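You operate a simulated robot arm through the tools that you are given. There is no shell and no other tool. Be economical: measure what you need, move in short steps, check, and stop when the job is done.

You run a simulated robot arm. Do the job below in one go: nothing can be reset, and whatever is moved stays where it is left.

## Task
Roll glue on the white board and lay the plywood base on it.
Fine: it is water-based practice glue; load the roller on the glue tray and put it back; the base is in the blue drawer, shut that again; fingers off the wet glue. Set down upright: glue roller. Where these are worked on the way, their far stop is far enough and under half their travel is too little: blue drawer. A coat counts when it lies all over at full strength: go over it till it gets no stronger.

It is judged by the outcome, as a careful person would: the job done as asked, and still so three seconds after it is handed in. It fails if anything else is knocked over, pushed out of place, dropped, spilled or broken.

## Robot
A 6-joint arm with a two-finger parallel gripper, fixed in place. Base frame: the origin is at the foot of the arm, x ahead of it, y to its left, z up. Readings come in m, degrees, newtons and seconds.
With the tool pointing down near the work surface it reaches from about 0.3 to 0.7 m from the base axis. Its first joint turns from -166.0 to 166.0 degrees. Payload 4.1 kg.
Tool frame: the origin (TCP) lies between the finger pads and is the grasp point; the fingertips stand 0.023 m ahead of it; z points along the fingers, y is the line along which they close. Largest opening 0.094 m; finger width 0.038, thickness 0.01; the body of the gripper, 0.054 by 0.096 m, starts 0.039 m behind the TCP.
Orientation is that of the tool frame in the base frame, as [roll, pitch, yaw] about the fixed x, y, z axes, in that order (R = Rz(yaw) Ry(pitch) Rx(roll)). With the fingers straight down and closing along the base's y, the tool's x points along the base's -x, its y along +y and its z along -z.

## Interface
- The arm moves only by the tool servo_tool. Its arguments are lists of equal length, an entry for each row: "travel": the shift along the base's x, y, z in m, a list of three; "turn": the turn, a rotation vector about the base's x, y, z in degrees, a list of three. In form: {"travel": [[tx, ty, tz], ...], "turn": [[ax, ay, az], ...]}. A call has 1 to 20 rows; each row is the pose to reach, as a shift and turn from the pose commanded when the call began. "fingers" is the gripper command, from -1 (shut) to 1 (fully open), values between in proportion, set as the call begins (left out, the last holds). A row lasts 0.2 s, in which the tool goes at most 0.05 m and 8.6 degrees; a call with a longer step from one row to the next is refused whole, and so is a gripper value outside its range. Where a pose cannot be reached the arm comes as near as it can. A force on the tool above 40 N (or 10 N above the force at the start of the call, whichever is more), or a blocked arm, ends the call early, and 0.2 s more pass. The fingers move at their own pace (about 0.045 m/s each) and stop on an object; they squeeze with about 39 N. The grip force told is the motor's: it shows also when the fingers shut on nothing. Time passes only in rows, and 0.2 s behind the last, so rows that repeat a pose let the fingers close. It gives the time, the measured TCP pose, the force on the tool (base axes), the opening and the grip force at its end, in the units of the frame above (readings bear some noise), with the torque about the TCP (base axes, N m) and any sound that the robot's microphone picked up.
- Cameras (640 x 400 px; columns grow to the right, rows downward): "scene" is fixed at [0.0567, 0.5066, 1.6021]; the picture's right is [-0.72, -0.69, 0.00], its down [-0.44, 0.46, -0.77] and it looks along [0.53, -0.55, -0.64] (base axes); focal length 313 px, centre (320, 200). "wrist" rides on the gripper at [0.086, 0.016, -0.075] in the tool frame; the picture's right is [-0.18, 0.98, 0.00], its down [-0.58, -0.11, -0.81] and it looks along [-0.79, -0.15, 0.59] (tool axes); focal length 243 px, centre (320, 200).
- capture(camera): a new picture of that camera. No time passes.
- slide_trunk(by): slides the trunk up (or, below 0, down) by that many m; the arm rides with it, the base frame stays. It gives what a move gives, with no picture.
- point_at(camera, pixels): there is no depth. For up to 12 entries [column, row, z] of the newest picture of that camera ("zoom" is the newest enlarged one), the place [x, y] in the base frame at which the ray of that pixel passes the height z, good to about 0.002 m, but the place of the scene camera against the robot may be out by one fixed shift of up to 0.012 m in any direction. No time passes.
- enlarge(camera, box): a new picture of the part [left, top, right, bottom] of that camera's present view, enlarged. No time passes.
- hand_in(): hands the job in; it is judged then, once.

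Go step by step. Measure first, check grasps and placings, and put right what went wrong. The budget is 80 turns and 54 pictures, counting those below and the enlarged ones. Unless the task says otherwise, let go and move clear before handing in, and close with one line.

The tools are called as a command line: name --argument value ..., lists and objects as JSON in quotes. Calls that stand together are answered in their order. servo_tool: Moves the arm, as the interface text tells. Its arguments: {"type":"object","properties":{"travel":{"type":"array","items":{"type":"array","items":{"type":"number"}}},"turn":{"type":"array","items":{"type":"array","items":{"type":"number"}}},"fingers":{"type":"number"}},"required":["travel","turn"]} The other tools are called the same way: slide_trunk (by) slides the trunk up or down; capture (camera) takes a picture; point_at (camera, pixels) gives the place at which the rays of pixels pass given heights; enlarge (camera, box) takes an enlarged picture of a part of a camera's view; hand_in () hands the job in.

At the start:

```text
time: 0.0
tcp_pos: [0.2892, 0.0727, 1.2742]
ee_rot: [-180.0, 0.0, 180.0]
force: [0.0, -0.4, 0.8]
ft_torque: [0.0, -0.01, 0.03]
width: 0.0938
grip_force: 0.1
trunk travel left (down, up): [-0.475, 0.115]
```

scene: 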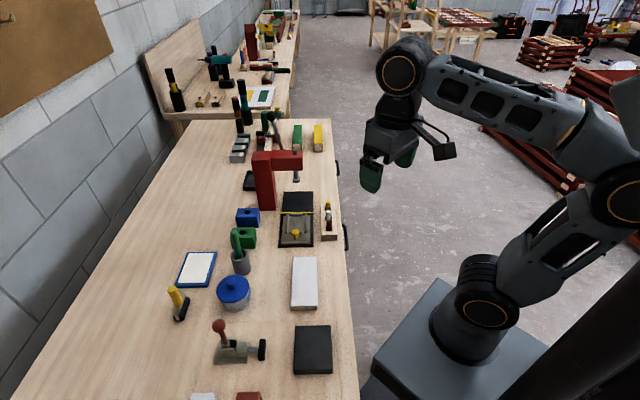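
wrist: 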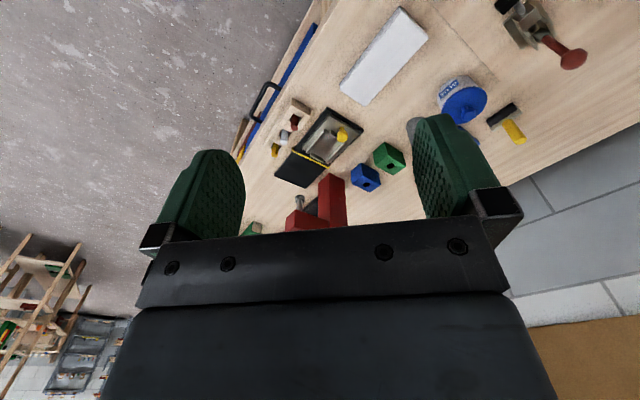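

The scene shows a bench with a white board (305,283), a blue-framed white tray (198,268) that may be the glue tray, a roller-like tool (178,302), and drawer handles at the bench edge. I'll enlarge to identify the parts.

enlarge --camera "scene" --box '[140, 200, 380, 400]'

enlarge --camera "scene" --box '[200, 90, 380, 260]'

point_at --camera "scene" --pixels '[[305, 283, 0.8], [198, 268, 0.8], [345, 237, 0.7], [340, 168, 0.7], [297, 230, 0.8], [358, 395, 0.8], [331, 125, 0.8]]'

```text
2.00 times, centred on (260, 300) of scene
```

zoom: 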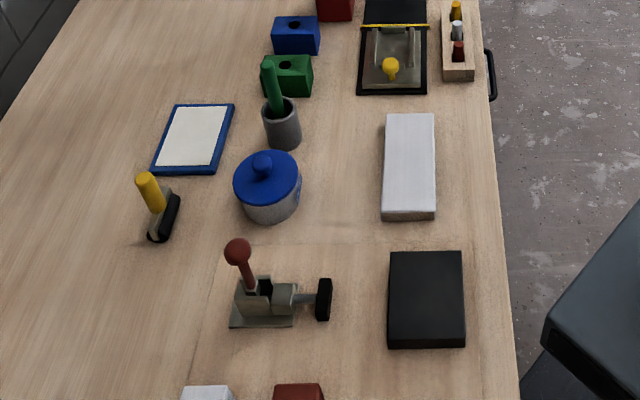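

```text
2.35 times, centred on (290, 175) of scene
```

zoom: 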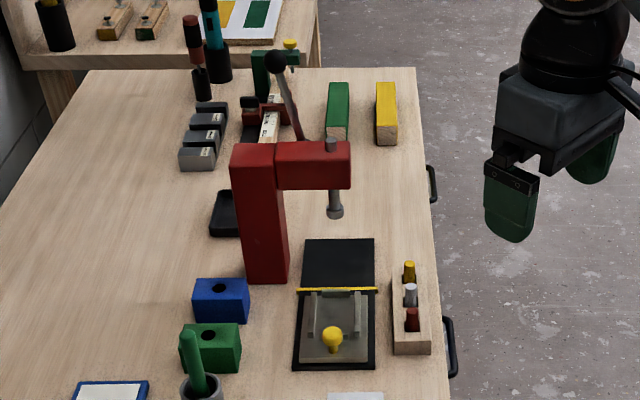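

```text
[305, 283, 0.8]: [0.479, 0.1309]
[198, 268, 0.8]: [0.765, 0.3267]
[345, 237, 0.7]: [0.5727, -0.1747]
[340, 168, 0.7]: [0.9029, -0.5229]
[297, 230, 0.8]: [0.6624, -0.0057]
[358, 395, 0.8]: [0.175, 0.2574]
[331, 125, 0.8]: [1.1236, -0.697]
```

The table axis runs diagonally in the base frame. I'll triangulate the table height by comparing the two cameras.

point_at --camera "wrist" --pixels '[[401, 7, 0.7], [401, 7, 0.8], [401, 7, 0.9], [340, 85, 0.7], [340, 85, 0.8], [340, 85, 0.9], [504, 123, 0.8], [504, 123, 0.9], [268, 100, 0.7]]'

point_at --camera "scene" --pixels '[[292, 307, 0.7], [292, 307, 0.8], [292, 307, 0.9], [317, 257, 0.7], [317, 257, 0.8], [317, 257, 0.9], [293, 257, 0.8], [178, 302, 0.8]]'

enlarge --camera "wrist" --box '[230, 0, 630, 250]'

```text
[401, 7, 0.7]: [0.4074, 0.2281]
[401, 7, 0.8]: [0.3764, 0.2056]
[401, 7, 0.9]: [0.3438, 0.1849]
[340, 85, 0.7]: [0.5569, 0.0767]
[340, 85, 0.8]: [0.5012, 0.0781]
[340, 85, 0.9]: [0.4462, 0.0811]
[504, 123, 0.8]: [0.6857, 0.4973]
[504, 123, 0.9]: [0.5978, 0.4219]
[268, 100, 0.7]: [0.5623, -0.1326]
```

```text
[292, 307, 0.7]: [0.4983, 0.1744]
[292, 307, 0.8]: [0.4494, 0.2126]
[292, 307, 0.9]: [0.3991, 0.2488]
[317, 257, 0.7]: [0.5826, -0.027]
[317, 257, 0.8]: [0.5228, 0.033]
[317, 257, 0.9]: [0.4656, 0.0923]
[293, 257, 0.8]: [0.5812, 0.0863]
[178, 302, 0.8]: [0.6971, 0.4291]
```

```text
1.60 times, centred on (430, 125) of wrist
```

zoom: 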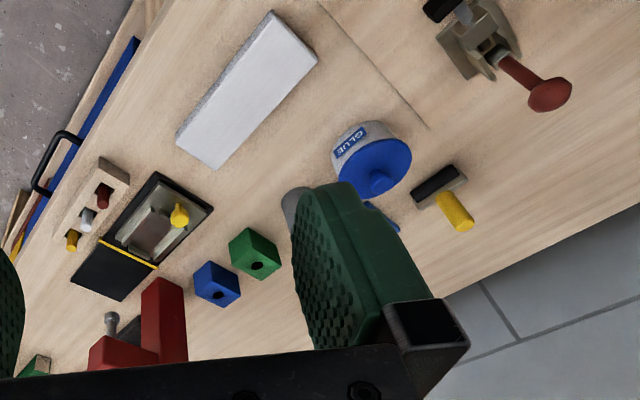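

The pot is labelled GLUE, the blue-rimmed tray is at scene (198,268), the yellow-handled roller is at (178,302), and the blue drawer front with its handle shows at wrist (270,100). I'll move to a viewpoint that faces the tray and roller.

servo_tool --travel '[[0.02, 0.02, 0], [0.04, 0.05, -0.01], [0.05, 0.08, -0.02], [0.06, 0.11, -0.03], [0.06, 0.11, -0.03]]' --turn '[[0, 0, 8], [0, 0, 16], [0, 0, 24], [0, 0, 32], [0, 0, 32]]'

capture --camera "wrist"

```text
time: 1.2
tcp_pos: [0.3488, 0.1824, 1.2439]
ee_rot: [179.9, 0.0, -147.9]
force: [-0.2, 0.1, -0.5]
ft_torque: [0.03, -0.03, -0.01]
width: 0.094
grip_force: 0.0
trunk travel left (down, up): [-0.475, 0.115]
```

```text
48 pictures are left
```

wrist: 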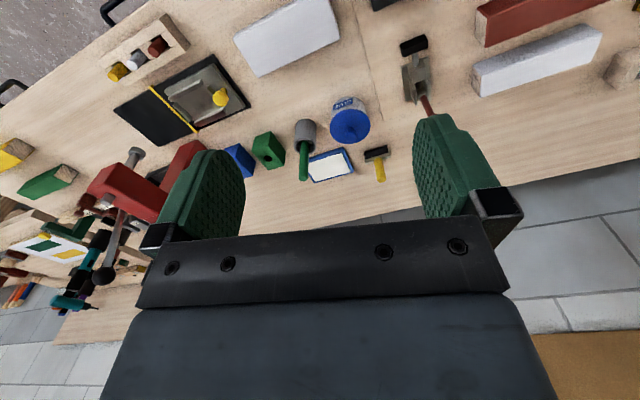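

Two white items are visible: the slab at (287,37) and another at (538,58). I'll enlarge to tell them apart and triangulate the heights.

enlarge --camera "wrist" --box '[220, 0, 640, 200]'

point_at --camera "wrist" --pixels '[[339, 40, 0.8], [339, 40, 0.9], [257, 77, 0.8], [257, 77, 0.9], [330, 166, 0.8], [330, 166, 0.9], [376, 152, 0.8], [376, 152, 0.9], [232, 38, 0.8], [232, 38, 0.9]]'

point_at --camera "scene" --pixels '[[198, 268, 0.8], [198, 268, 0.9], [182, 308, 0.8], [182, 308, 0.9], [291, 307, 0.8], [291, 307, 0.9], [293, 257, 0.8], [293, 257, 0.9]]'

```text
1.52 times, centred on (430, 100) of wrist
```

zoom: 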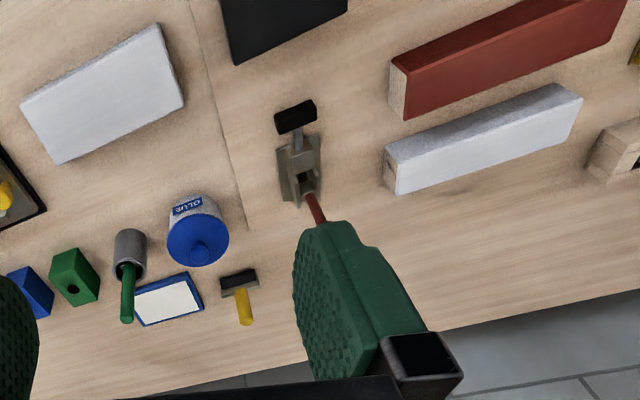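

```text
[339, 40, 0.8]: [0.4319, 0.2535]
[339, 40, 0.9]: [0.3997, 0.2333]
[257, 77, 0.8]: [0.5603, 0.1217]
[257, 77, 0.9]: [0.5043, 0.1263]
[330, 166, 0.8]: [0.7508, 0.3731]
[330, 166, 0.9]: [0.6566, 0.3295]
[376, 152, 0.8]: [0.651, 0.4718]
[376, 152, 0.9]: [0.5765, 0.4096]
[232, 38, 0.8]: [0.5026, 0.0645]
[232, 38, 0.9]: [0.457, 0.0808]
```

```text
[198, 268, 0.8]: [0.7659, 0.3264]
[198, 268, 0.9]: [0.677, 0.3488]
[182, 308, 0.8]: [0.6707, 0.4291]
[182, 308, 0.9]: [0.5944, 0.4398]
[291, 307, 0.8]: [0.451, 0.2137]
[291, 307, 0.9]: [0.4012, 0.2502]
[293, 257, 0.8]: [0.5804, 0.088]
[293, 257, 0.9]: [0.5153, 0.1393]
```

Board and tray lie near z≈0.87, and the flat slab, about 0.16 x 0.08 m, is the board. Next I'll turn to look along the drawer front at its handle.

servo_tool --travel '[[0, -0.02, -0.01], [0, -0.04, -0.02], [0.01, -0.06, -0.03], [0.02, -0.08, -0.05], [0.02, -0.1, -0.07], [0.03, -0.12, -0.09], [0.03, -0.14, -0.11], [0.04, -0.16, -0.13], [0.04, -0.18, -0.14], [0.04, -0.18, -0.14]]' --turn '[[0, 0, -8.5], [0, 0, -17], [0, 0, -25.5], [0, 0, -34], [0, 0, -42.5], [0, 0, -51], [0, 0, -59.5], [0, 0, -68], [0, 0, -76.5], [0, 0, -77]]'

capture --camera "wrist"

```text
time: 3.4
tcp_pos: [0.3889, 0.0021, 1.1042]
ee_rot: [180.0, 0.1, 134.9]
force: [0.0, 0.0, -0.3]
ft_torque: [0.0, -0.01, -0.01]
width: 0.094
grip_force: 0.2
trunk travel left (down, up): [-0.475, 0.115]
```

```text
46 pictures are left
```

wrist: 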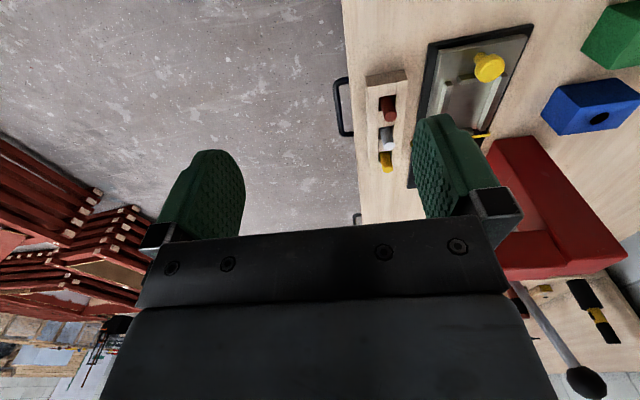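

The near handle is at wrist (340,108). I'll move off the table edge and lower to see the drawer front.

servo_tool --travel '[[-0.02, -0.03, -0.03], [-0.04, -0.05, -0.06], [-0.06, -0.08, -0.09], [-0.06, -0.1, -0.12], [-0.06, -0.1, -0.15], [-0.06, -0.1, -0.15]]' --turn '[[0, 0, 6], [0, 0, 12], [0, 0, 18], [0, 0, 24], [0, 0, 30], [0, 0, 30]]'

capture --camera "wrist"

```text
time: 4.8
tcp_pos: [0.3277, -0.0967, 0.9534]
ee_rot: [-180.0, 0.1, 165.1]
force: [0.3, 0.0, 0.6]
ft_torque: [-0.07, 0.01, 0.01]
width: 0.0942
grip_force: 0.0
trunk travel left (down, up): [-0.475, 0.115]
```

```text
45 pictures are left
```

wrist: 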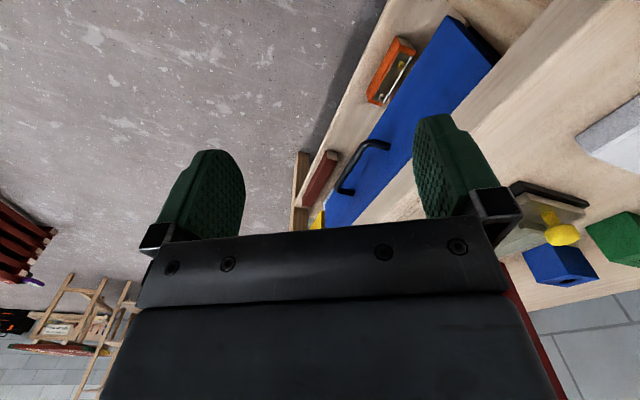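

The blue drawer front with its bar handle shows at (365,165). I'll enlarge and triangulate the handle.

enlarge --camera "wrist" --box '[280, 0, 520, 150]'

enlarge --camera "wrist" --box '[290, 120, 450, 240]'

point_at --camera "wrist" --pixels '[[368, 143, 0.7], [368, 143, 0.75], [368, 143, 0.8], [342, 190, 0.7], [342, 190, 0.75], [342, 190, 0.8], [390, 145, 0.75], [342, 190, 0.85]]'

point_at --camera "scene" --pixels '[[346, 250, 0.7], [346, 250, 0.75], [346, 250, 0.8], [345, 225, 0.7], [345, 225, 0.75], [345, 225, 0.8]]'

```text
2.67 times, centred on (400, 75) of wrist
```

zoom: 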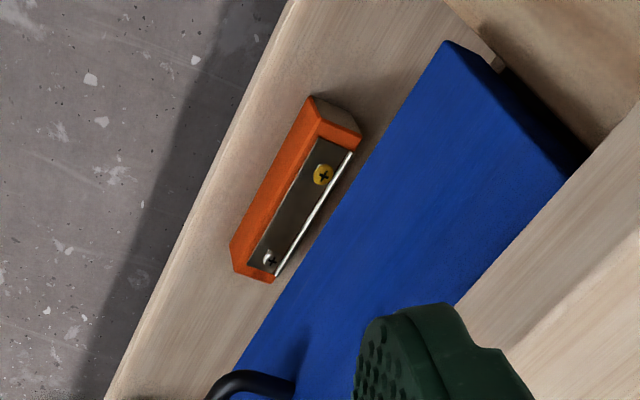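

```text
3.33 times, centred on (370, 180) of wrist
```

zoom: 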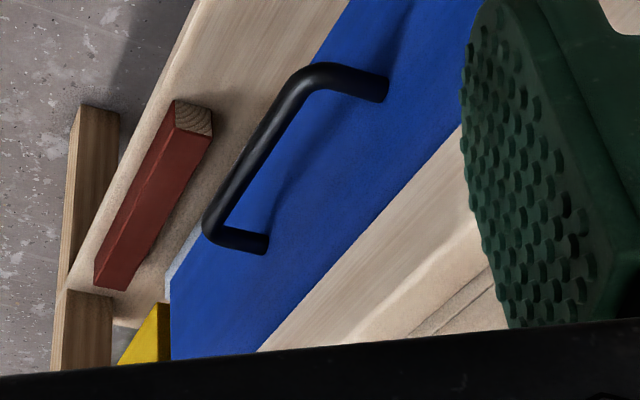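

```text
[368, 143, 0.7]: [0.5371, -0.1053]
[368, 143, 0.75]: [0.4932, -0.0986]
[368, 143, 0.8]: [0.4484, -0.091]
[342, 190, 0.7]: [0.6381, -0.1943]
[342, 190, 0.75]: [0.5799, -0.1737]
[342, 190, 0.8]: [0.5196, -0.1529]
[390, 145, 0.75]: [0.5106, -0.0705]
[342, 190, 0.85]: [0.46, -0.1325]
```

```text
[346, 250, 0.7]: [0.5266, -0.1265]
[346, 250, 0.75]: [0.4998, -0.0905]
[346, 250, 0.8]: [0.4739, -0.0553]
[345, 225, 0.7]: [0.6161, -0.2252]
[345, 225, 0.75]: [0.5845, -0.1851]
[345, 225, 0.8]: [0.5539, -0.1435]
```

The handle bar runs from about (0.50,-0.10) to (0.58,-0.17) at z≈0.75. I'll go off the table edge and tilt the tool horizontal, facing the drawer with the fingers closing vertically.

servo_tool --travel '[[0.02, -0.04, 0], [0.04, -0.08, 0], [0.06, -0.12, 0], [0.08, -0.15, 0], [0.08, -0.155, 0]]' --turn '[[0, 0, -7.5], [0, 0, -15], [0, 0, -22.5], [0, 0, -30], [0, 0, -30]]'

servo_tool --travel '[[0, 0, 0], [0, 0, 0], [0, 0, -0.02], [0, 0, -0.04], [0, 0, -0.06], [0, 0, -0.08], [0, 0, -0.1], [0, 0, -0.12], [0, 0, -0.14], [0, 0, -0.16], [0, 0, -0.18], [0, 0, -0.19], [0, 0, -0.2], [0, 0, -0.2]]' --turn '[[5, -5, 0], [10, -10, 0], [15, -15, 0], [20, -20, 0], [25, -25, 0], [30, -30, 0], [35, -35, 0], [40, -40, 0], [45, -45, 0], [50, -50, 0], [55, -55, 0], [60, -60, 0], [63.6, -63.6, 0], [63.6, -63.6, 0]]'

capture --camera "wrist"

capture --camera "scene"

```text
time: 6.0
tcp_pos: [0.4087, -0.2527, 0.9533]
ee_rot: [180.0, 0.1, 134.9]
force: [0.5, 0.1, 0.2]
ft_torque: [-0.01, -0.01, -0.01]
width: 0.0937
grip_force: 0.1
trunk travel left (down, up): [-0.475, 0.115]
```

```text
time: 9.0
tcp_pos: [0.4103, -0.2545, 0.7541]
ee_rot: [90.0, 0.1, 134.9]
force: [0.8, 1.2, 0.0]
ft_torque: [0.01, 0.02, -0.05]
width: 0.094
grip_force: 0.0
trunk travel left (down, up): [-0.475, 0.115]
```

```text
42 pictures are left
```

wrist: 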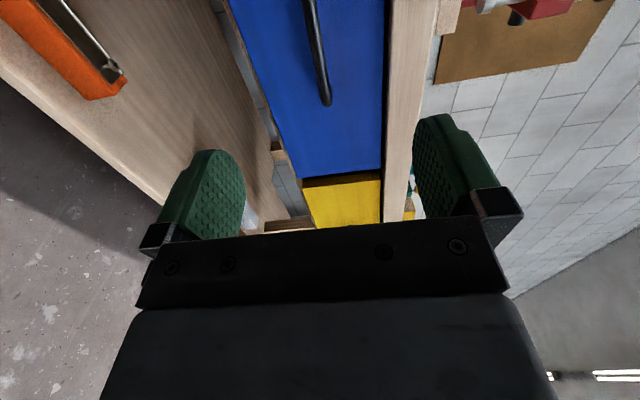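

```text
41 pictures are left
```

scene: 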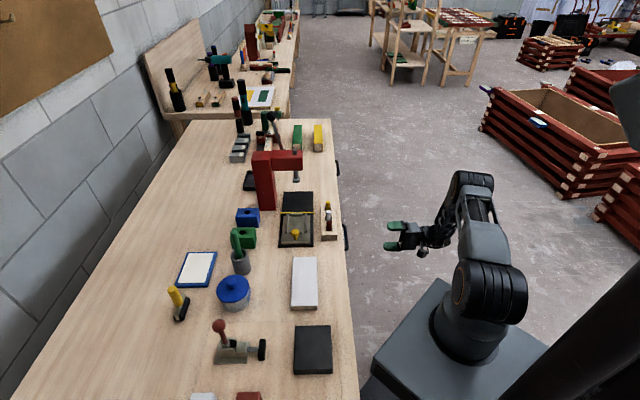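

The handle bar is visible from (305,0) to (325,100), about 0.007 m below tool height and 0.175 m ahead, and the shelf items are well below the drawer. Next I approach.

servo_tool --travel '[[0.03, 0.025, -0.007], [0.06, 0.053, -0.007], [0.085, 0.075, -0.007], [0.106, 0.095, -0.007], [0.116, 0.104, -0.007]]' --turn '[[0, 0, 0], [0, 0, 0], [0, 0, 0], [0, 0, 0], [0, 0, 0]]'

capture --camera "wrist"

```text
time: 10.2
tcp_pos: [0.5259, -0.1486, 0.7475]
ee_rot: [90.0, 0.0, 135.1]
force: [-0.1, 0.3, 0.0]
ft_torque: [-0.02, 0.02, 0.02]
width: 0.0941
grip_force: 0.1
trunk travel left (down, up): [-0.475, 0.115]
```

```text
40 pictures are left
```

wrist: 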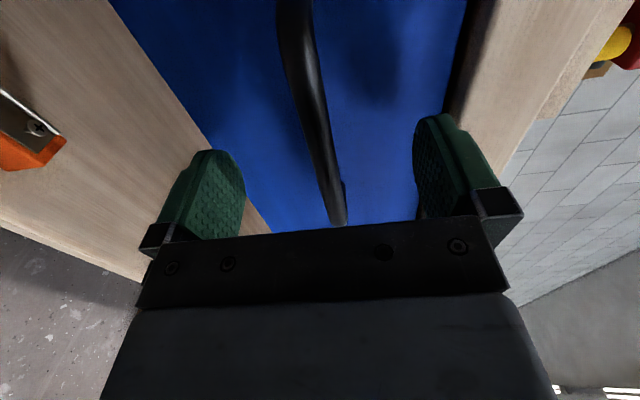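

The bar is centred between the fingers near (322,170). I'll advance slightly and close.

servo_tool --travel '[[0.005, 0.005, 0], [0.009, 0.009, 0], [0.009, 0.009, 0], [0.009, 0.009, 0], [0.009, 0.009, 0], [0.009, 0.009, 0], [0.009, 0.009, 0]]' --turn '[[0, 0, 0], [0, 0, 0], [0, 0, 0], [0, 0, 0], [0, 0, 0], [0, 0, 0], [0, 0, 0]]' --fingers -1

capture --camera "wrist"

```text
time: 11.8
tcp_pos: [0.5342, -0.1415, 0.7508]
ee_rot: [89.8, 0.2, 135.1]
force: [2.5, -0.4, 30.6]
ft_torque: [0.72, 0.74, 0.89]
width: 0.0118
grip_force: 44.9
trunk travel left (down, up): [-0.475, 0.115]
```

```text
39 pictures are left
```

wrist: 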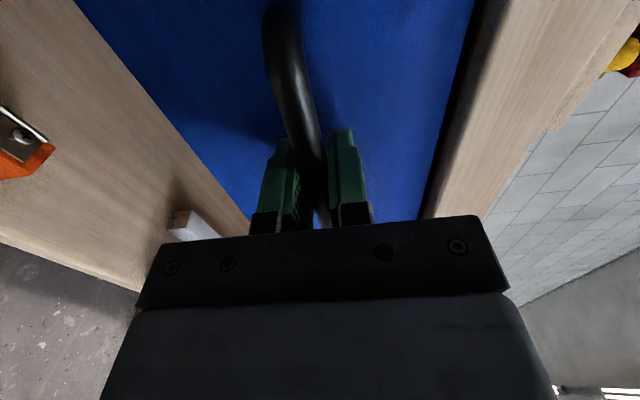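

Gripped the bar (width 0.0118) with a vertical bias, so I'll raise 5 mm and pull out.

servo_tool --travel '[[0, 0, 0.004], [-0.01, -0.01, 0.005], [-0.03, -0.03, 0.005], [-0.05, -0.05, 0.005], [-0.07, -0.07, 0.005], [-0.09, -0.09, 0.005], [-0.11, -0.11, 0.005], [-0.13, -0.13, 0.005], [-0.15, -0.15, 0.005]]' --turn '[[0, 0, 0], [0, 0, 0], [0, 0, 0], [0, 0, 0], [0, 0, 0], [0, 0, 0], [0, 0, 0], [0, 0, 0], [0, 0, 0]]'

capture --camera "scene"

```text
time: 13.8
tcp_pos: [0.384, -0.291, 0.7504]
ee_rot: [90.0, -0.2, 135.1]
force: [-2.0, -0.8, -22.0]
ft_torque: [-0.29, -0.58, -0.15]
width: 0.0117
grip_force: 44.7
trunk travel left (down, up): [-0.475, 0.115]
```

```text
38 pictures are left
```

scene: 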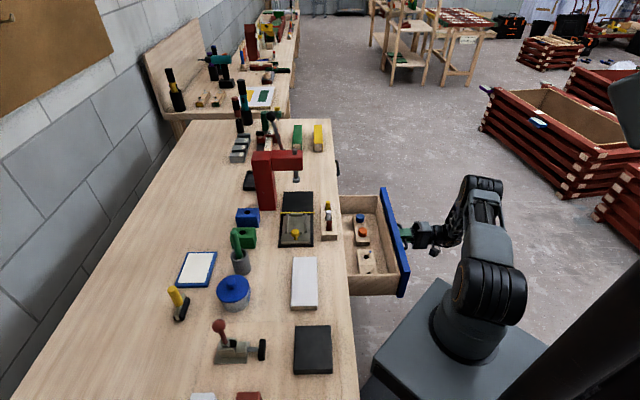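

The drawer is open 0.21 m and its contents are visible around (362,240). I'll pull further to find its stop and enlarge.

servo_tool --travel '[[-0.01, -0.01, -0.002], [-0.02, -0.02, -0.002], [-0.03, -0.03, -0.002], [-0.04, -0.04, -0.002]]' --turn '[[0, 0, 0], [0, 0, 0], [0, 0, 0], [0, 0, 0]]'

enlarge --camera "scene" --box '[310, 170, 440, 310]'

```text
time: 14.8
tcp_pos: [0.3437, -0.3297, 0.7494]
ee_rot: [90.1, 0.0, 135.1]
force: [-1.4, -1.6, -5.2]
ft_torque: [0.12, 0.05, 1.5]
width: 0.0118
grip_force: 45.3
trunk travel left (down, up): [-0.475, 0.115]
```

```text
2.86 times, centred on (375, 240) of scene
```

zoom: 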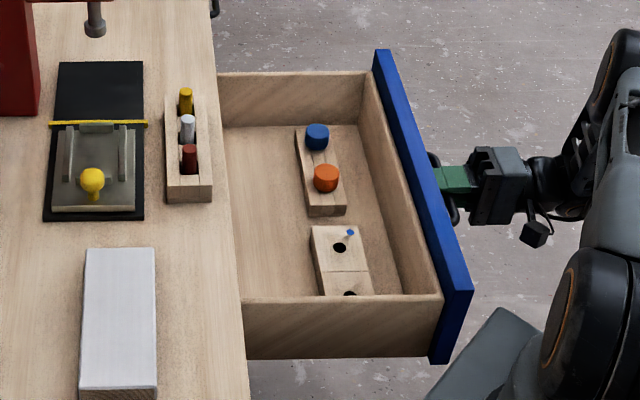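

The drawer is open about 0.27 m, and inside is a wooden piece with two holes and a blue pin at zoom (340,260), likely the base. I'll release and back away.

servo_tool --travel '[[0, 0, 0], [0, 0, 0], [0, 0, 0], [-0.02, -0.02, 0], [-0.045, -0.045, 0], [-0.06, -0.06, 0], [-0.06, -0.06, 0.04], [-0.06, -0.06, 0.08], [-0.06, -0.06, 0.12], [-0.06, -0.06, 0.16]]' --turn '[[0, 0, 0], [0, 0, 0], [0, 0, 0], [0, 0, 0], [0, 0, 0], [0, 0, 0], [0, 0, 0], [0, 0, 0], [0, 0, 0], [0, 0, 0]]' --fingers 0.3

servo_tool --travel '[[0, 0, 0.03], [0, 0, 0.06], [0.01, 0.01, 0.09], [0.01, 0.01, 0.12], [0.01, 0.02, 0.15], [0.01, 0.03, 0.17], [0.02, 0.05, 0.19], [0.02, 0.08, 0.2], [0.03, 0.11, 0.2], [0.04, 0.14, 0.2], [0.04, 0.16, 0.2], [0.04, 0.18, 0.2]]' --turn '[[-5, 5, 0], [-10, 10, 0], [-15, 15, 0], [-20, 20, 0], [-25, 25, 0], [-30, 30, 0], [-35, 35, 0], [-40, 40, 0], [-46, 46, 0], [-52, 52, 0], [-58, 58, 0], [-63.6, 63.6, 0]]'

capture --camera "wrist"

```text
time: 17.0
tcp_pos: [0.2835, -0.3897, 0.9101]
ee_rot: [90.0, 0.0, 135.0]
force: [-0.7, -0.1, -0.1]
ft_torque: [0.03, -0.03, -0.01]
width: 0.0609
grip_force: 0.0
trunk travel left (down, up): [-0.475, 0.115]
```

```text
time: 19.6
tcp_pos: [0.3241, -0.2085, 1.1102]
ee_rot: [-179.9, 0.1, 135.0]
force: [0.2, -0.7, 0.0]
ft_torque: [-0.04, -0.01, -0.02]
width: 0.0614
grip_force: 0.1
trunk travel left (down, up): [-0.475, 0.115]
```

```text
36 pictures are left
```

wrist: 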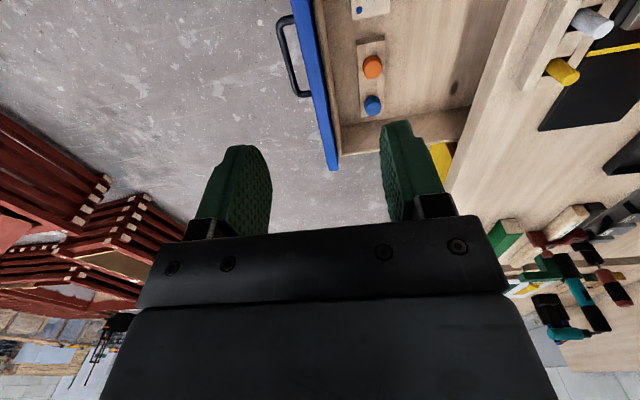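

Now the roller: I'll move over to face the tray and roller for accurate localisation.

servo_tool --travel '[[0, 0.04, 0], [0.01, 0.08, 0], [0.02, 0.12, 0], [0.03, 0.16, 0], [0.03, 0.2, 0], [0.04, 0.24, 0], [0.05, 0.28, 0], [0.06, 0.32, 0], [0.07, 0.36, 0], [0.08, 0.4, 0], [0.09, 0.43, -0.03], [0.096, 0.43, -0.06], [0.096, 0.43, -0.06]]' --turn '[[0, 0, 8], [0, 0, 16], [0, 0, 24], [0, 0, 32], [0, 0, 40], [0, 0, 48], [0, 0, 56], [0, 0, 64], [0, 0, 72], [0, 0, 80], [0, 0, 88], [0, 0, 90], [0, 0, 90]]' --fingers 1

capture --camera "wrist"

```text
time: 22.4
tcp_pos: [0.4214, 0.2199, 1.0492]
ee_rot: [-180.0, 0.0, -134.9]
force: [-0.9, 0.5, -0.4]
ft_torque: [-0.03, -0.01, -0.01]
width: 0.0941
grip_force: 0.0
trunk travel left (down, up): [-0.475, 0.115]
```

```text
35 pictures are left
```

wrist: 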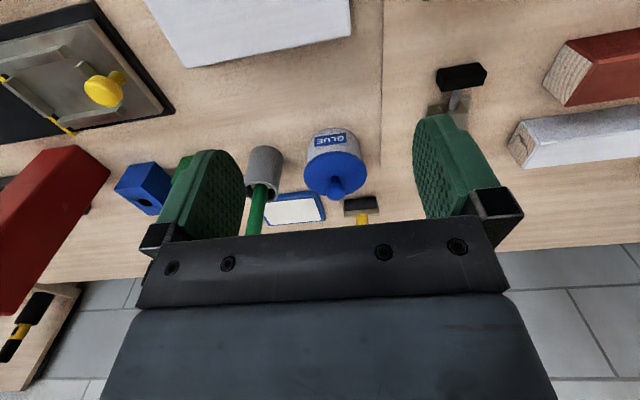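

Too low; I'll go up and forward for a steeper view.

servo_tool --travel '[[0, 0, 0.05], [0.03, 0.03, 0.08], [0.06, 0.06, 0.11], [0.08, 0.1, 0.12], [0.08, 0.1, 0.12]]' --turn '[[0, 0, 0], [0, 0, 0], [0, 0, 0], [0, 0, 0], [0, 0, 0]]'

enlarge --camera "wrist" --box '[220, 20, 460, 170]'

```text
refused: row 2 steps farther than a row can; nothing moved
```

```text
2.67 times, centred on (340, 95) of wrist
```

zoom: 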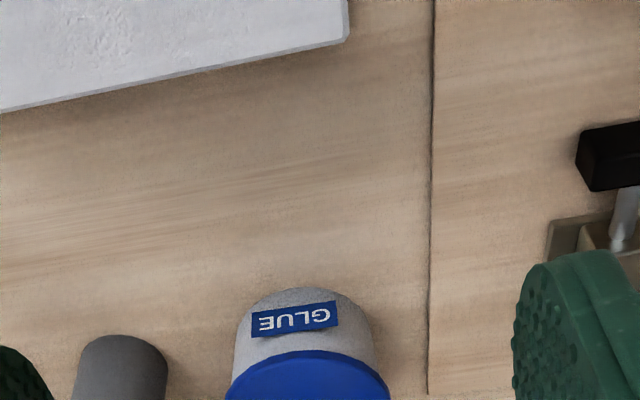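

servo_tool --travel '[[0, 0, 0.045], [0.025, 0.025, 0.075], [0.05, 0.05, 0.1], [0.07, 0.08, 0.12], [0.08, 0.1, 0.12], [0.08, 0.1, 0.12]]' --turn '[[0, 0, 0], [0, 0, 0], [0, 0, 0], [0, 0, 0], [0, 0, 0], [0, 0, 0]]'

capture --camera "wrist"

```text
time: 23.8
tcp_pos: [0.4991, 0.32, 1.1703]
ee_rot: [-180.0, -0.1, -134.9]
force: [0.4, -0.1, -0.7]
ft_torque: [0.02, -0.01, -0.02]
width: 0.094
grip_force: 0.0
trunk travel left (down, up): [-0.475, 0.115]
```

```text
33 pictures are left
```

wrist: 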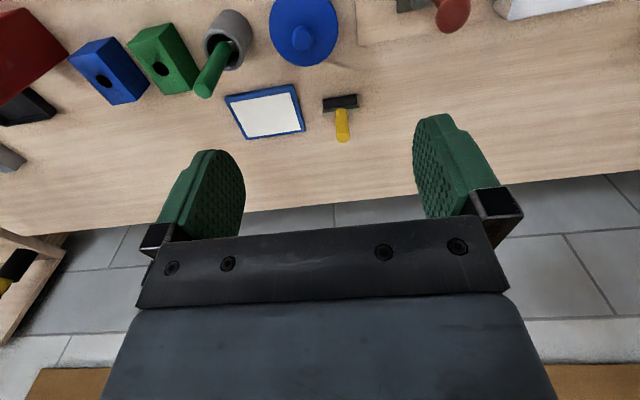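

enlarge --camera "wrist" --box '[200, 70, 400, 160]'

point_at --camera "wrist" --pixels '[[226, 98, 0.87], [292, 85, 0.87], [305, 131, 0.87], [245, 139, 0.87], [324, 102, 0.87], [358, 97, 0.87], [342, 140, 0.87], [342, 140, 0.9], [342, 140, 0.94], [340, 101, 0.89]]'

enlarge --camera "scene" --box '[150, 240, 260, 330]'

point_at --camera "scene" --pixels '[[174, 290, 0.9], [174, 290, 0.94], [174, 290, 0.97], [181, 308, 0.87], [181, 308, 0.89]]'

```text
3.20 times, centred on (300, 115) of wrist
```

zoom: 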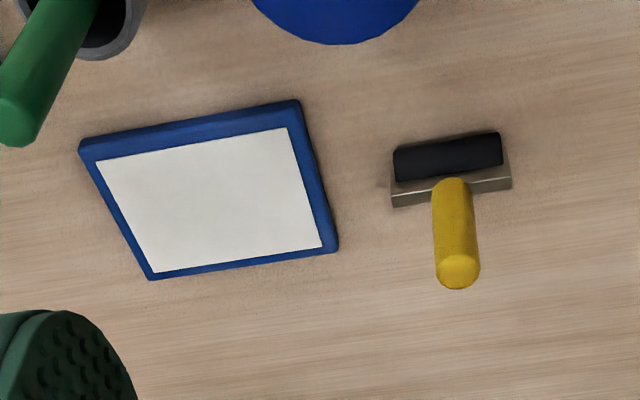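

```text
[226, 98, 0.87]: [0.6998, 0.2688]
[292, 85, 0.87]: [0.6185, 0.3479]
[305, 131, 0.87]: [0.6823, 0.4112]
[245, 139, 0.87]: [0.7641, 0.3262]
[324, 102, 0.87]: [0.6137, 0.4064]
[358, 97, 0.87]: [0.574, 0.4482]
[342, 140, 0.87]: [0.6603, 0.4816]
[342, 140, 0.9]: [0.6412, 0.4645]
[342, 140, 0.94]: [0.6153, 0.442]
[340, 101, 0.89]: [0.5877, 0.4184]
```

```text
4.44 times, centred on (205, 285) of scene
```

zoom: 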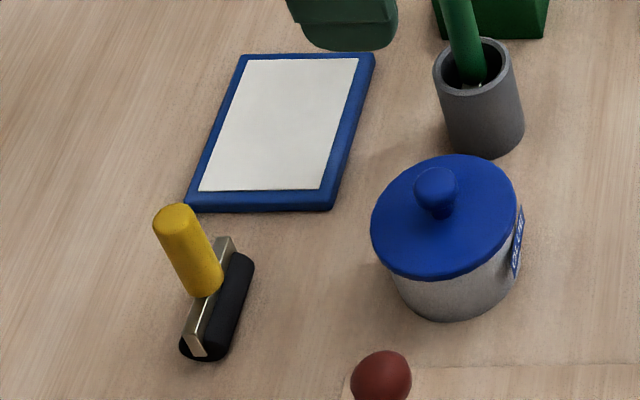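

```text
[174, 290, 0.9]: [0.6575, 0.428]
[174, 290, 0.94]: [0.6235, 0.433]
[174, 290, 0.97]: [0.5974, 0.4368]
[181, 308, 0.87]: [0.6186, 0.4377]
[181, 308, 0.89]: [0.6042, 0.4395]
```

The roller's black cylinder runs parallel to the bench edge, with a yellow vertical handle whose top is near (0.61,0.436,0.95). I'll locate the pot, the cup and the handle base for clearance.

point_at --camera "wrist" --pixels '[[342, 128, 0.88], [342, 128, 0.89], [343, 137, 0.95], [303, 35, 0.93], [303, 35, 0.96], [228, 38, 0.92], [228, 38, 0.95], [205, 88, 0.95], [205, 88, 1.0]]'

point_at --camera "scene" --pixels '[[172, 288, 0.95], [233, 284, 0.93], [233, 284, 0.96], [239, 255, 0.92], [239, 255, 0.95], [235, 231, 0.95], [235, 231, 1.0], [185, 297, 0.89]]'

servo_tool --travel '[[0.02, 0.02, 0], [0.04, 0.04, 0], [0.06, 0.06, 0], [0.08, 0.08, 0], [0.1, 0.1, 0], [0.11, 0.116, 0], [0.11, 0.116, 0], [0.11, 0.116, -0.04], [0.11, 0.116, -0.08], [0.11, 0.116, -0.12], [0.11, 0.116, -0.12]]' --turn '[[0, 0, -8.5], [0, 0, -17], [0, 0, -25.5], [0, 0, -34], [0, 0, -42.5], [0, 0, -51], [0, 0, -59.5], [0, 0, -68], [0, 0, -76.5], [0, 0, -85], [0, 0, -90]]'

capture --camera "wrist"

```text
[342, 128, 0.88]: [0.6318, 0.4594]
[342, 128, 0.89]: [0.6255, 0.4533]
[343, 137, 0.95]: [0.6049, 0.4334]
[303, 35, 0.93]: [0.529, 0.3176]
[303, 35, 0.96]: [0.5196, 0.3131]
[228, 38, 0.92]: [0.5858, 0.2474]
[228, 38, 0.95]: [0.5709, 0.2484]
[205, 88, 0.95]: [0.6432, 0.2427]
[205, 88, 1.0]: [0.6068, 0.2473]
```

```text
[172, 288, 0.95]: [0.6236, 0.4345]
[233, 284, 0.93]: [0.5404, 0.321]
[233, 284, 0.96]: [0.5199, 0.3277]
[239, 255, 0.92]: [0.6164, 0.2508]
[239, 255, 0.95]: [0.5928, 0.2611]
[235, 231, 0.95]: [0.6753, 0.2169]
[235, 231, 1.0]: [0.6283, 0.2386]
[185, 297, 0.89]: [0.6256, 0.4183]
```

```text
time: 26.2
tcp_pos: [0.5524, 0.39, 1.045]
ee_rot: [-179.9, 0.1, 142.4]
force: [-0.5, 0.1, 0.0]
ft_torque: [0.03, 0.0, -0.02]
width: 0.0939
grip_force: 0.0
out of reach, approached as far as the arm can: row 2, 3, 4, 5, 6, 7, 8, 9, 10, 11
trunk travel left (down, up): [-0.475, 0.115]
```

```text
30 pictures are left
```

wrist: 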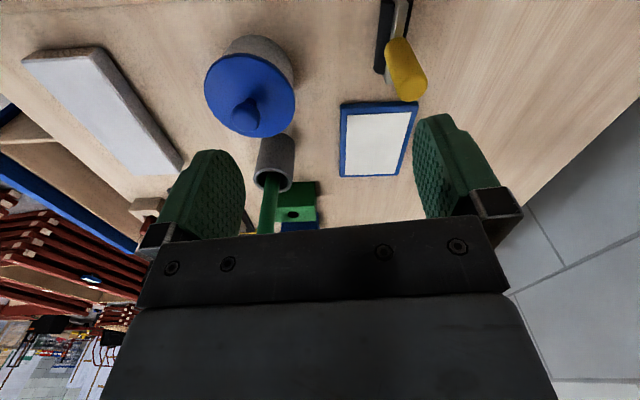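

The arm with tool straight down only reaches r≈0.68, so I'll need the tool tilted outward, closing along the roller's axis. I'll enlarge this side view of the handle for triangulation.

enlarge --camera "wrist" --box '[320, 0, 480, 100]'

point_at --camera "zoom" --pixels '[[362, 350, 0.93], [362, 350, 0.95], [362, 350, 0.97]]'

```text
4.00 times, centred on (400, 50) of wrist
```

zoom: 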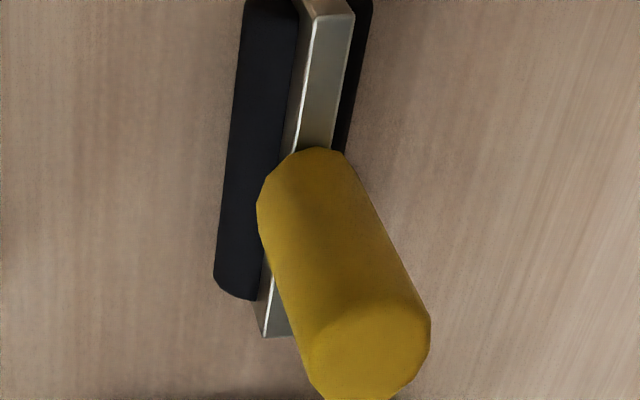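

```text
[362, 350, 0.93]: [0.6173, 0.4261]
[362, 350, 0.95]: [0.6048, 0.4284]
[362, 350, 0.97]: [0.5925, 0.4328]
```

The handle is vertical and centred: top (0.603,0.430,0.955), roller axis along the bench edge. I'll back off and turn the wrist so the camera is on the outer side, to avoid the pot, before tilting outward.

servo_tool --travel '[[-0.03, -0.03, 0.02], [-0.06, -0.05, 0.05], [-0.08, -0.06, 0.07], [-0.08, -0.06, 0.07], [-0.08, -0.06, 0.07], [-0.08, -0.06, 0.07], [-0.08, -0.06, 0.07], [-0.08, -0.06, 0.07], [-0.08, -0.06, 0.07], [-0.08, -0.06, 0.07], [-0.08, -0.06, 0.07], [-0.08, -0.06, 0.07]]' --turn '[[0, 0, -8], [0, 0, -16], [0, 0, -24], [0, 0, -32], [0, 0, -40], [0, 0, -48], [0, 0, -56], [0, 0, -64], [0, 0, -72], [0, 0, -80], [0, 0, -88], [0, 0, -90]]'

```text
time: 28.8
tcp_pos: [0.4727, 0.3298, 1.117]
ee_rot: [-180.0, 0.0, 52.3]
force: [-1.0, 0.6, -0.7]
ft_torque: [-0.02, -0.01, 0.0]
width: 0.0939
grip_force: 0.0
trunk travel left (down, up): [-0.475, 0.115]
```

Yaw is now 52°; I'll correct it to 45° and then tilt 25° outward above the handle.

servo_tool --travel '[[0, 0, 0], [0, 0, 0]]' --turn '[[0, 0, -7.3], [0, 0, -7.3]]'

servo_tool --travel '[[0.025, 0.02, -0.01], [0.05, 0.04, -0.02], [0.08, 0.06, -0.03], [0.11, 0.08, -0.04], [0.13, 0.1, -0.05], [0.13, 0.1, -0.07], [0.13, 0.1, -0.09], [0.13, 0.1, -0.09]]' --turn '[[5, -5, 0], [10, -10, 0], [15, -15, 0], [17.7, -17.7, 0], [17.7, -17.7, 0], [17.7, -17.7, 0], [17.7, -17.7, 0], [17.7, -17.7, 0]]'

capture --camera "wrist"

```text
time: 29.4
tcp_pos: [0.4763, 0.325, 1.1164]
ee_rot: [-179.8, 0.0, 45.5]
force: [0.4, -0.3, 0.1]
ft_torque: [-0.01, 0.03, -0.03]
width: 0.0941
grip_force: 0.0
out of reach, approached as far as the arm can: row 1, 2
trunk travel left (down, up): [-0.475, 0.115]
```

```text
time: 31.2
tcp_pos: [0.6044, 0.4261, 1.0264]
ee_rot: [-180.0, -25.0, 45.0]
force: [0.5, 0.7, -0.1]
ft_torque: [0.0, 0.02, -0.03]
width: 0.094
grip_force: 0.0
trunk travel left (down, up): [-0.475, 0.115]
```

```text
28 pictures are left
```

wrist: 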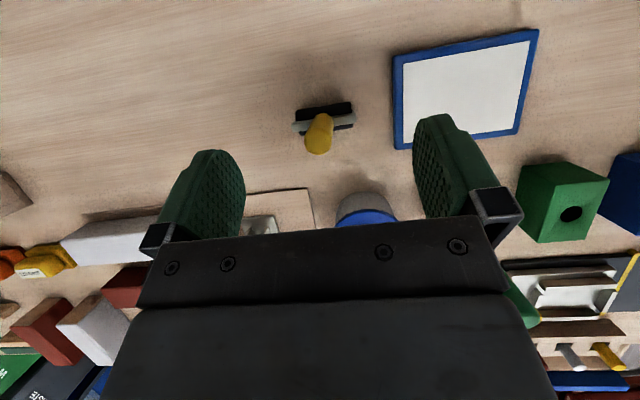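

The pre-grasp pose is reachable. I'll measure the handle top (318,146) and the roller and tray from this view.

enlarge --camera "wrist" --box '[260, 20, 420, 160]'

point_at --camera "wrist" --pixels '[[317, 147, 0.955], [317, 147, 0.94], [350, 105, 0.875], [298, 111, 0.875], [395, 58, 0.87], [538, 30, 0.87], [518, 130, 0.87], [397, 147, 0.87]]'

```text
2.86 times, centred on (340, 90) of wrist
```

zoom: 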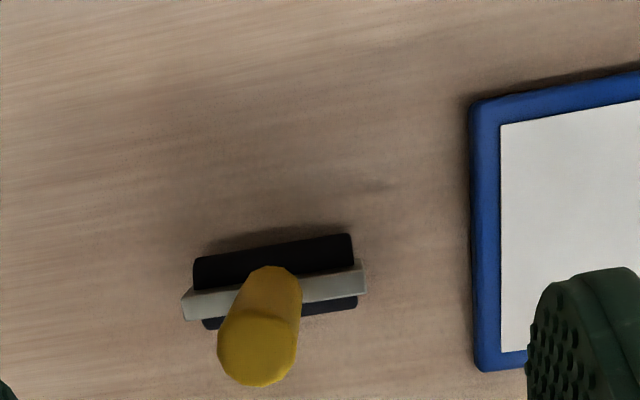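

```text
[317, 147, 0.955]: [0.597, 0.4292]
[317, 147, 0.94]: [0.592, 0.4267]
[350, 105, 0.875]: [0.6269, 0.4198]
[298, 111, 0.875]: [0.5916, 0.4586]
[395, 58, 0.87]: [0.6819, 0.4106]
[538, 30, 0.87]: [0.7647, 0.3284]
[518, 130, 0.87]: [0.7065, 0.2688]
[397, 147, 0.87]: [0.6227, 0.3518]
```

Handle axis is at about (0.601,0.433). I'll descend and close on it.

servo_tool --travel '[[-0.002, 0.006, -0.03], [-0.002, 0.006, -0.06], [-0.002, 0.006, -0.086], [-0.002, 0.006, -0.086]]' --turn '[[0, 0, 0], [0, 0, 0], [0, 0, 0], [0, 0, 0]]'

servo_tool --travel '[[0, 0, 0], [0, 0, 0], [0, 0, 0], [0, 0, 0], [0, 0, 0], [0, 0, 0]]' --turn '[[0, 0, 0], [0, 0, 0], [0, 0, 0], [0, 0, 0], [0, 0, 0], [0, 0, 0]]' --fingers -1

capture --camera "wrist"

```text
time: 32.2
tcp_pos: [0.6028, 0.4309, 0.9402]
ee_rot: [-180.0, -25.0, 45.0]
force: [0.4, -0.6, 0.9]
ft_torque: [0.03, 0.01, -0.02]
width: 0.0938
grip_force: 0.0
trunk travel left (down, up): [-0.475, 0.115]
```

```text
time: 33.6
tcp_pos: [0.6022, 0.4321, 0.94]
ee_rot: [-180.0, -25.1, 45.1]
force: [0.8, -0.7, 0.7]
ft_torque: [-0.02, -0.02, 0.03]
width: 0.02
grip_force: 38.6
trunk travel left (down, up): [-0.475, 0.115]
```

```text
26 pictures are left
```

wrist: 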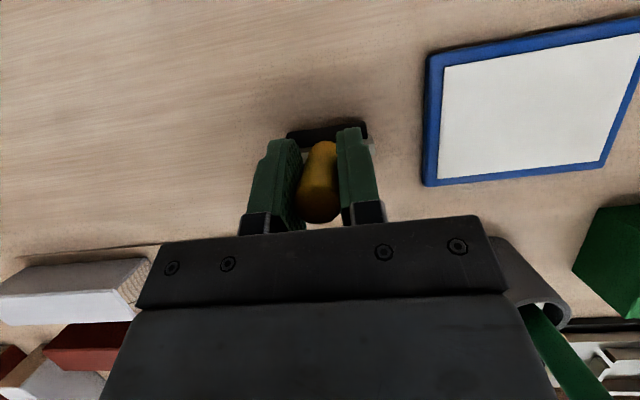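

Gripped (width 0.020). I'll lift, carry it over the tray centre and hover.

servo_tool --travel '[[0, 0, 0.03], [0, 0, 0.06], [0, 0, 0.08], [0.03, -0.03, 0.08], [0.06, -0.06, 0.08], [0.0905, -0.0915, 0.08], [0.0905, -0.0915, 0.08]]' --turn '[[0, 0, 0], [0, 0, 0], [0, 0, 0], [0, 0, 0], [0, 0, 0], [0, 0, 0], [0, 0, 0]]'

capture --camera "wrist"

enlarge --camera "scene" --box '[140, 200, 320, 330]'

```text
time: 35.2
tcp_pos: [0.6836, 0.3349, 1.0174]
ee_rot: [179.9, -24.9, 45.1]
force: [0.1, -0.8, -1.2]
ft_torque: [0.02, 0.01, -0.03]
width: 0.02
grip_force: 39.2
out of reach, approached as far as the arm can: row 6, 7
trunk travel left (down, up): [-0.475, 0.115]
```

```text
25 pictures are left
```

wrist: 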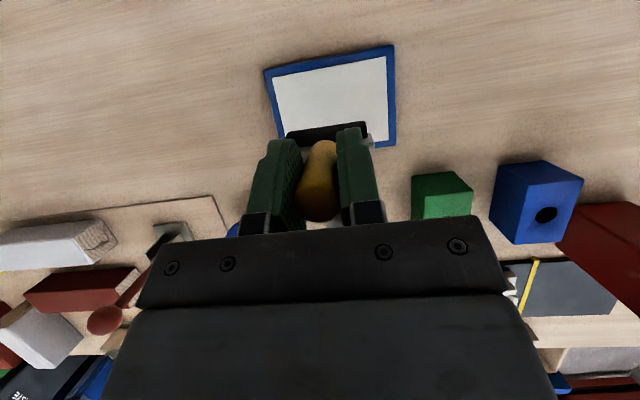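

```text
3.08 times, centred on (230, 265) of scene
```

zoom: 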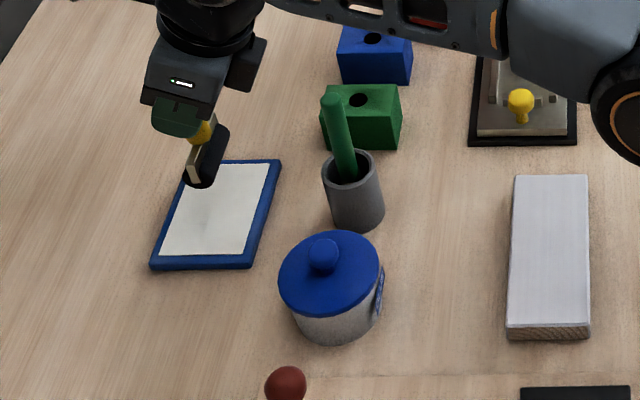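

Hovering at the tray's edge of reach (f≈0.72), with the roller above the pad. I'll descend to near contact.

servo_tool --travel '[[-0.001, -0.001, -0.03], [-0.001, -0.001, -0.055], [-0.001, -0.001, -0.065], [-0.001, -0.001, -0.067]]' --turn '[[0, 0, 0], [0, 0, 0], [0, 0, 0], [0, 0, 0]]'

servo_tool --travel '[[0, 0, -0.0025], [0, 0, -0.005], [0, 0, -0.005]]' --turn '[[0, 0, 0], [0, 0, 0], [0, 0, 0]]'

enlarge --camera "scene" --box '[160, 210, 280, 300]'

```text
time: 36.2
tcp_pos: [0.6818, 0.3331, 0.9556]
ee_rot: [179.9, -25.5, 45.2]
force: [-1.5, -0.3, 16.2]
ft_torque: [0.1, 0.36, 0.06]
width: 0.0202
grip_force: 38.7
trunk travel left (down, up): [-0.475, 0.115]
```

```text
time: 37.0
tcp_pos: [0.6824, 0.3343, 0.9524]
ee_rot: [179.8, -25.8, 45.2]
force: [2.3, 1.3, 34.6]
ft_torque: [0.47, 0.51, 0.0]
width: 0.0199
grip_force: 38.8
trunk travel left (down, up): [-0.475, 0.115]
```

```text
4.44 times, centred on (220, 255) of scene
```

zoom: 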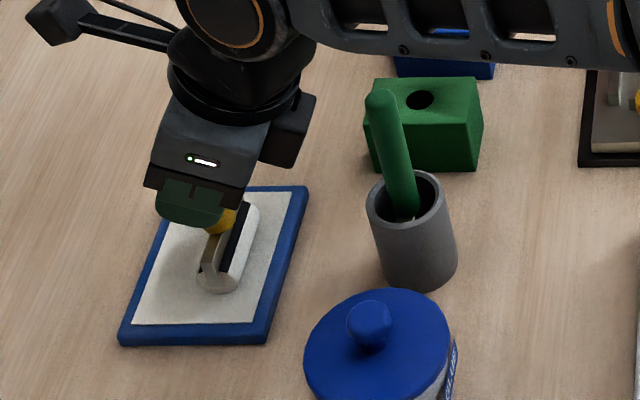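

Contact at about z 0.957 and the roller is already turning white with glue. I'll ease the pressure and roll back and forth to coat it all round.

servo_tool --travel '[[0, 0, 0.003], [0.007, 0.007, 0.003], [0.014, 0.014, 0.003], [0.007, 0.007, 0.003], [0, 0, 0.003], [-0.005, -0.005, 0.003], [0, 0, 0.003], [0.007, 0.007, 0.003], [0.014, 0.014, 0.003], [0.007, 0.007, 0.003], [0, 0, 0.003], [-0.005, -0.005, 0.003], [0, 0, 0.003], [0.007, 0.007, 0.003], [0.014, 0.014, 0.003], [0.007, 0.007, 0.003], [0, 0, 0.003], [0, 0, 0.02]]' --turn '[[0, 0, 0], [0, 0, 0], [0, 0, 0], [0, 0, 0], [0, 0, 0], [0, 0, 0], [0, 0, 0], [0, 0, 0], [0, 0, 0], [0, 0, 0], [0, 0, 0], [0, 0, 0], [0, 0, 0], [0, 0, 0], [0, 0, 0], [0, 0, 0], [0, 0, 0], [0, 0, 0]]'

servo_tool --travel '[[0, 0, 0.03], [0, 0, 0.05], [-0.02, -0.02, 0.06], [-0.04, -0.02, 0.08], [-0.06, -0.03, 0.1], [-0.07, -0.04, 0.12]]' --turn '[[0, 0, 0], [0, 0, 0], [0, 0, 0], [0, 0, 0], [0, 0, 0], [0, 0, 0]]'

capture --camera "wrist"

enlarge --camera "scene" --box '[160, 190, 340, 310]'

```text
time: 40.8
tcp_pos: [0.6807, 0.333, 0.9651]
ee_rot: [180.0, -24.7, 45.1]
force: [-0.3, -0.7, -0.4]
ft_torque: [-0.02, 0.0, 0.04]
width: 0.0198
grip_force: 39.2
out of reach, approached as far as the arm can: row 3, 9, 15
trunk travel left (down, up): [-0.475, 0.115]
```

```text
time: 42.2
tcp_pos: [0.6109, 0.2937, 1.0851]
ee_rot: [180.0, -25.0, 45.1]
force: [0.0, -0.7, 0.4]
ft_torque: [0.01, -0.01, 0.03]
width: 0.0199
grip_force: 38.8
trunk travel left (down, up): [-0.475, 0.115]
```

```text
22 pictures are left
```

wrist: 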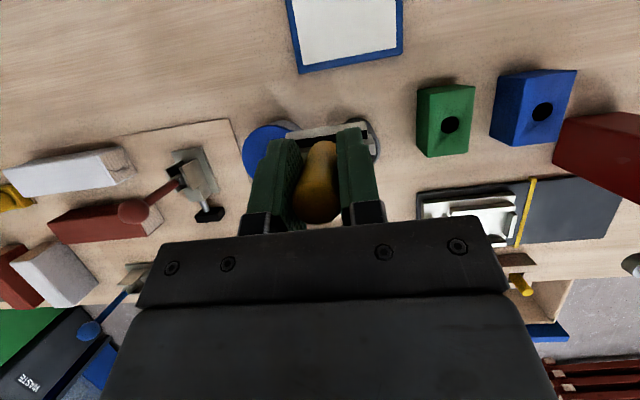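

```text
3.33 times, centred on (250, 250) of scene
```

zoom: 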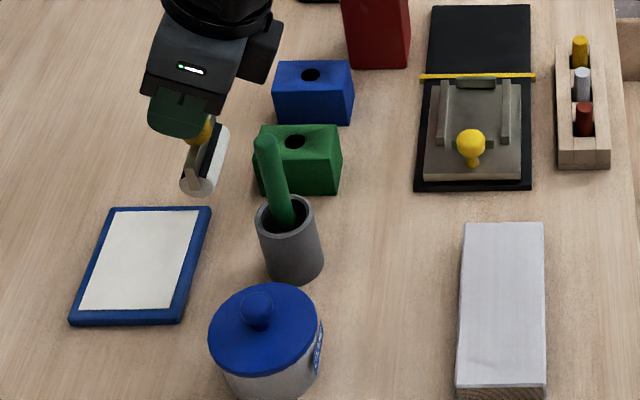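

The roller is now fully white. I'll route around the green stick (over the pot side) to above the board.

servo_tool --travel '[[-0.02, 0.02, 0.03], [-0.04, 0.04, 0.03], [-0.057, 0.057, 0.03], [-0.085, 0.027, 0.03], [-0.115, -0.003, 0.03], [-0.145, -0.033, 0.03], [-0.175, -0.063, 0.02], [-0.205, -0.093, 0.0], [-0.214, -0.1, 0.0], [-0.195, -0.12, -0.03], [-0.175, -0.14, -0.06], [-0.175, -0.14, -0.08]]' --turn '[[0, 0, 0], [0, 0, 0], [0, 0, 0], [0, 0, 0], [0, 0, 0], [0, 0, 0], [0, 0, 0], [0, 0, 0], [0, 0, 0], [0, 0, 0], [0, 0, 0], [0, 0, 0]]'

capture --camera "wrist"

```text
time: 44.8
tcp_pos: [0.4382, 0.1535, 1.0053]
ee_rot: [179.8, -24.9, 45.2]
force: [-0.2, -0.3, -0.7]
ft_torque: [0.04, 0.0, 0.0]
width: 0.02
grip_force: 39.3
trunk travel left (down, up): [-0.475, 0.115]
```

```text
20 pictures are left
```

wrist: 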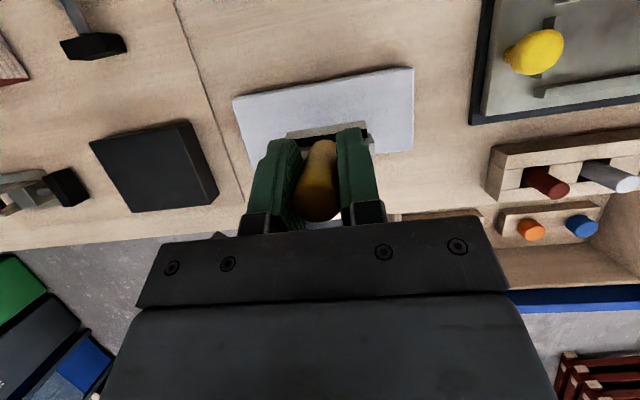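

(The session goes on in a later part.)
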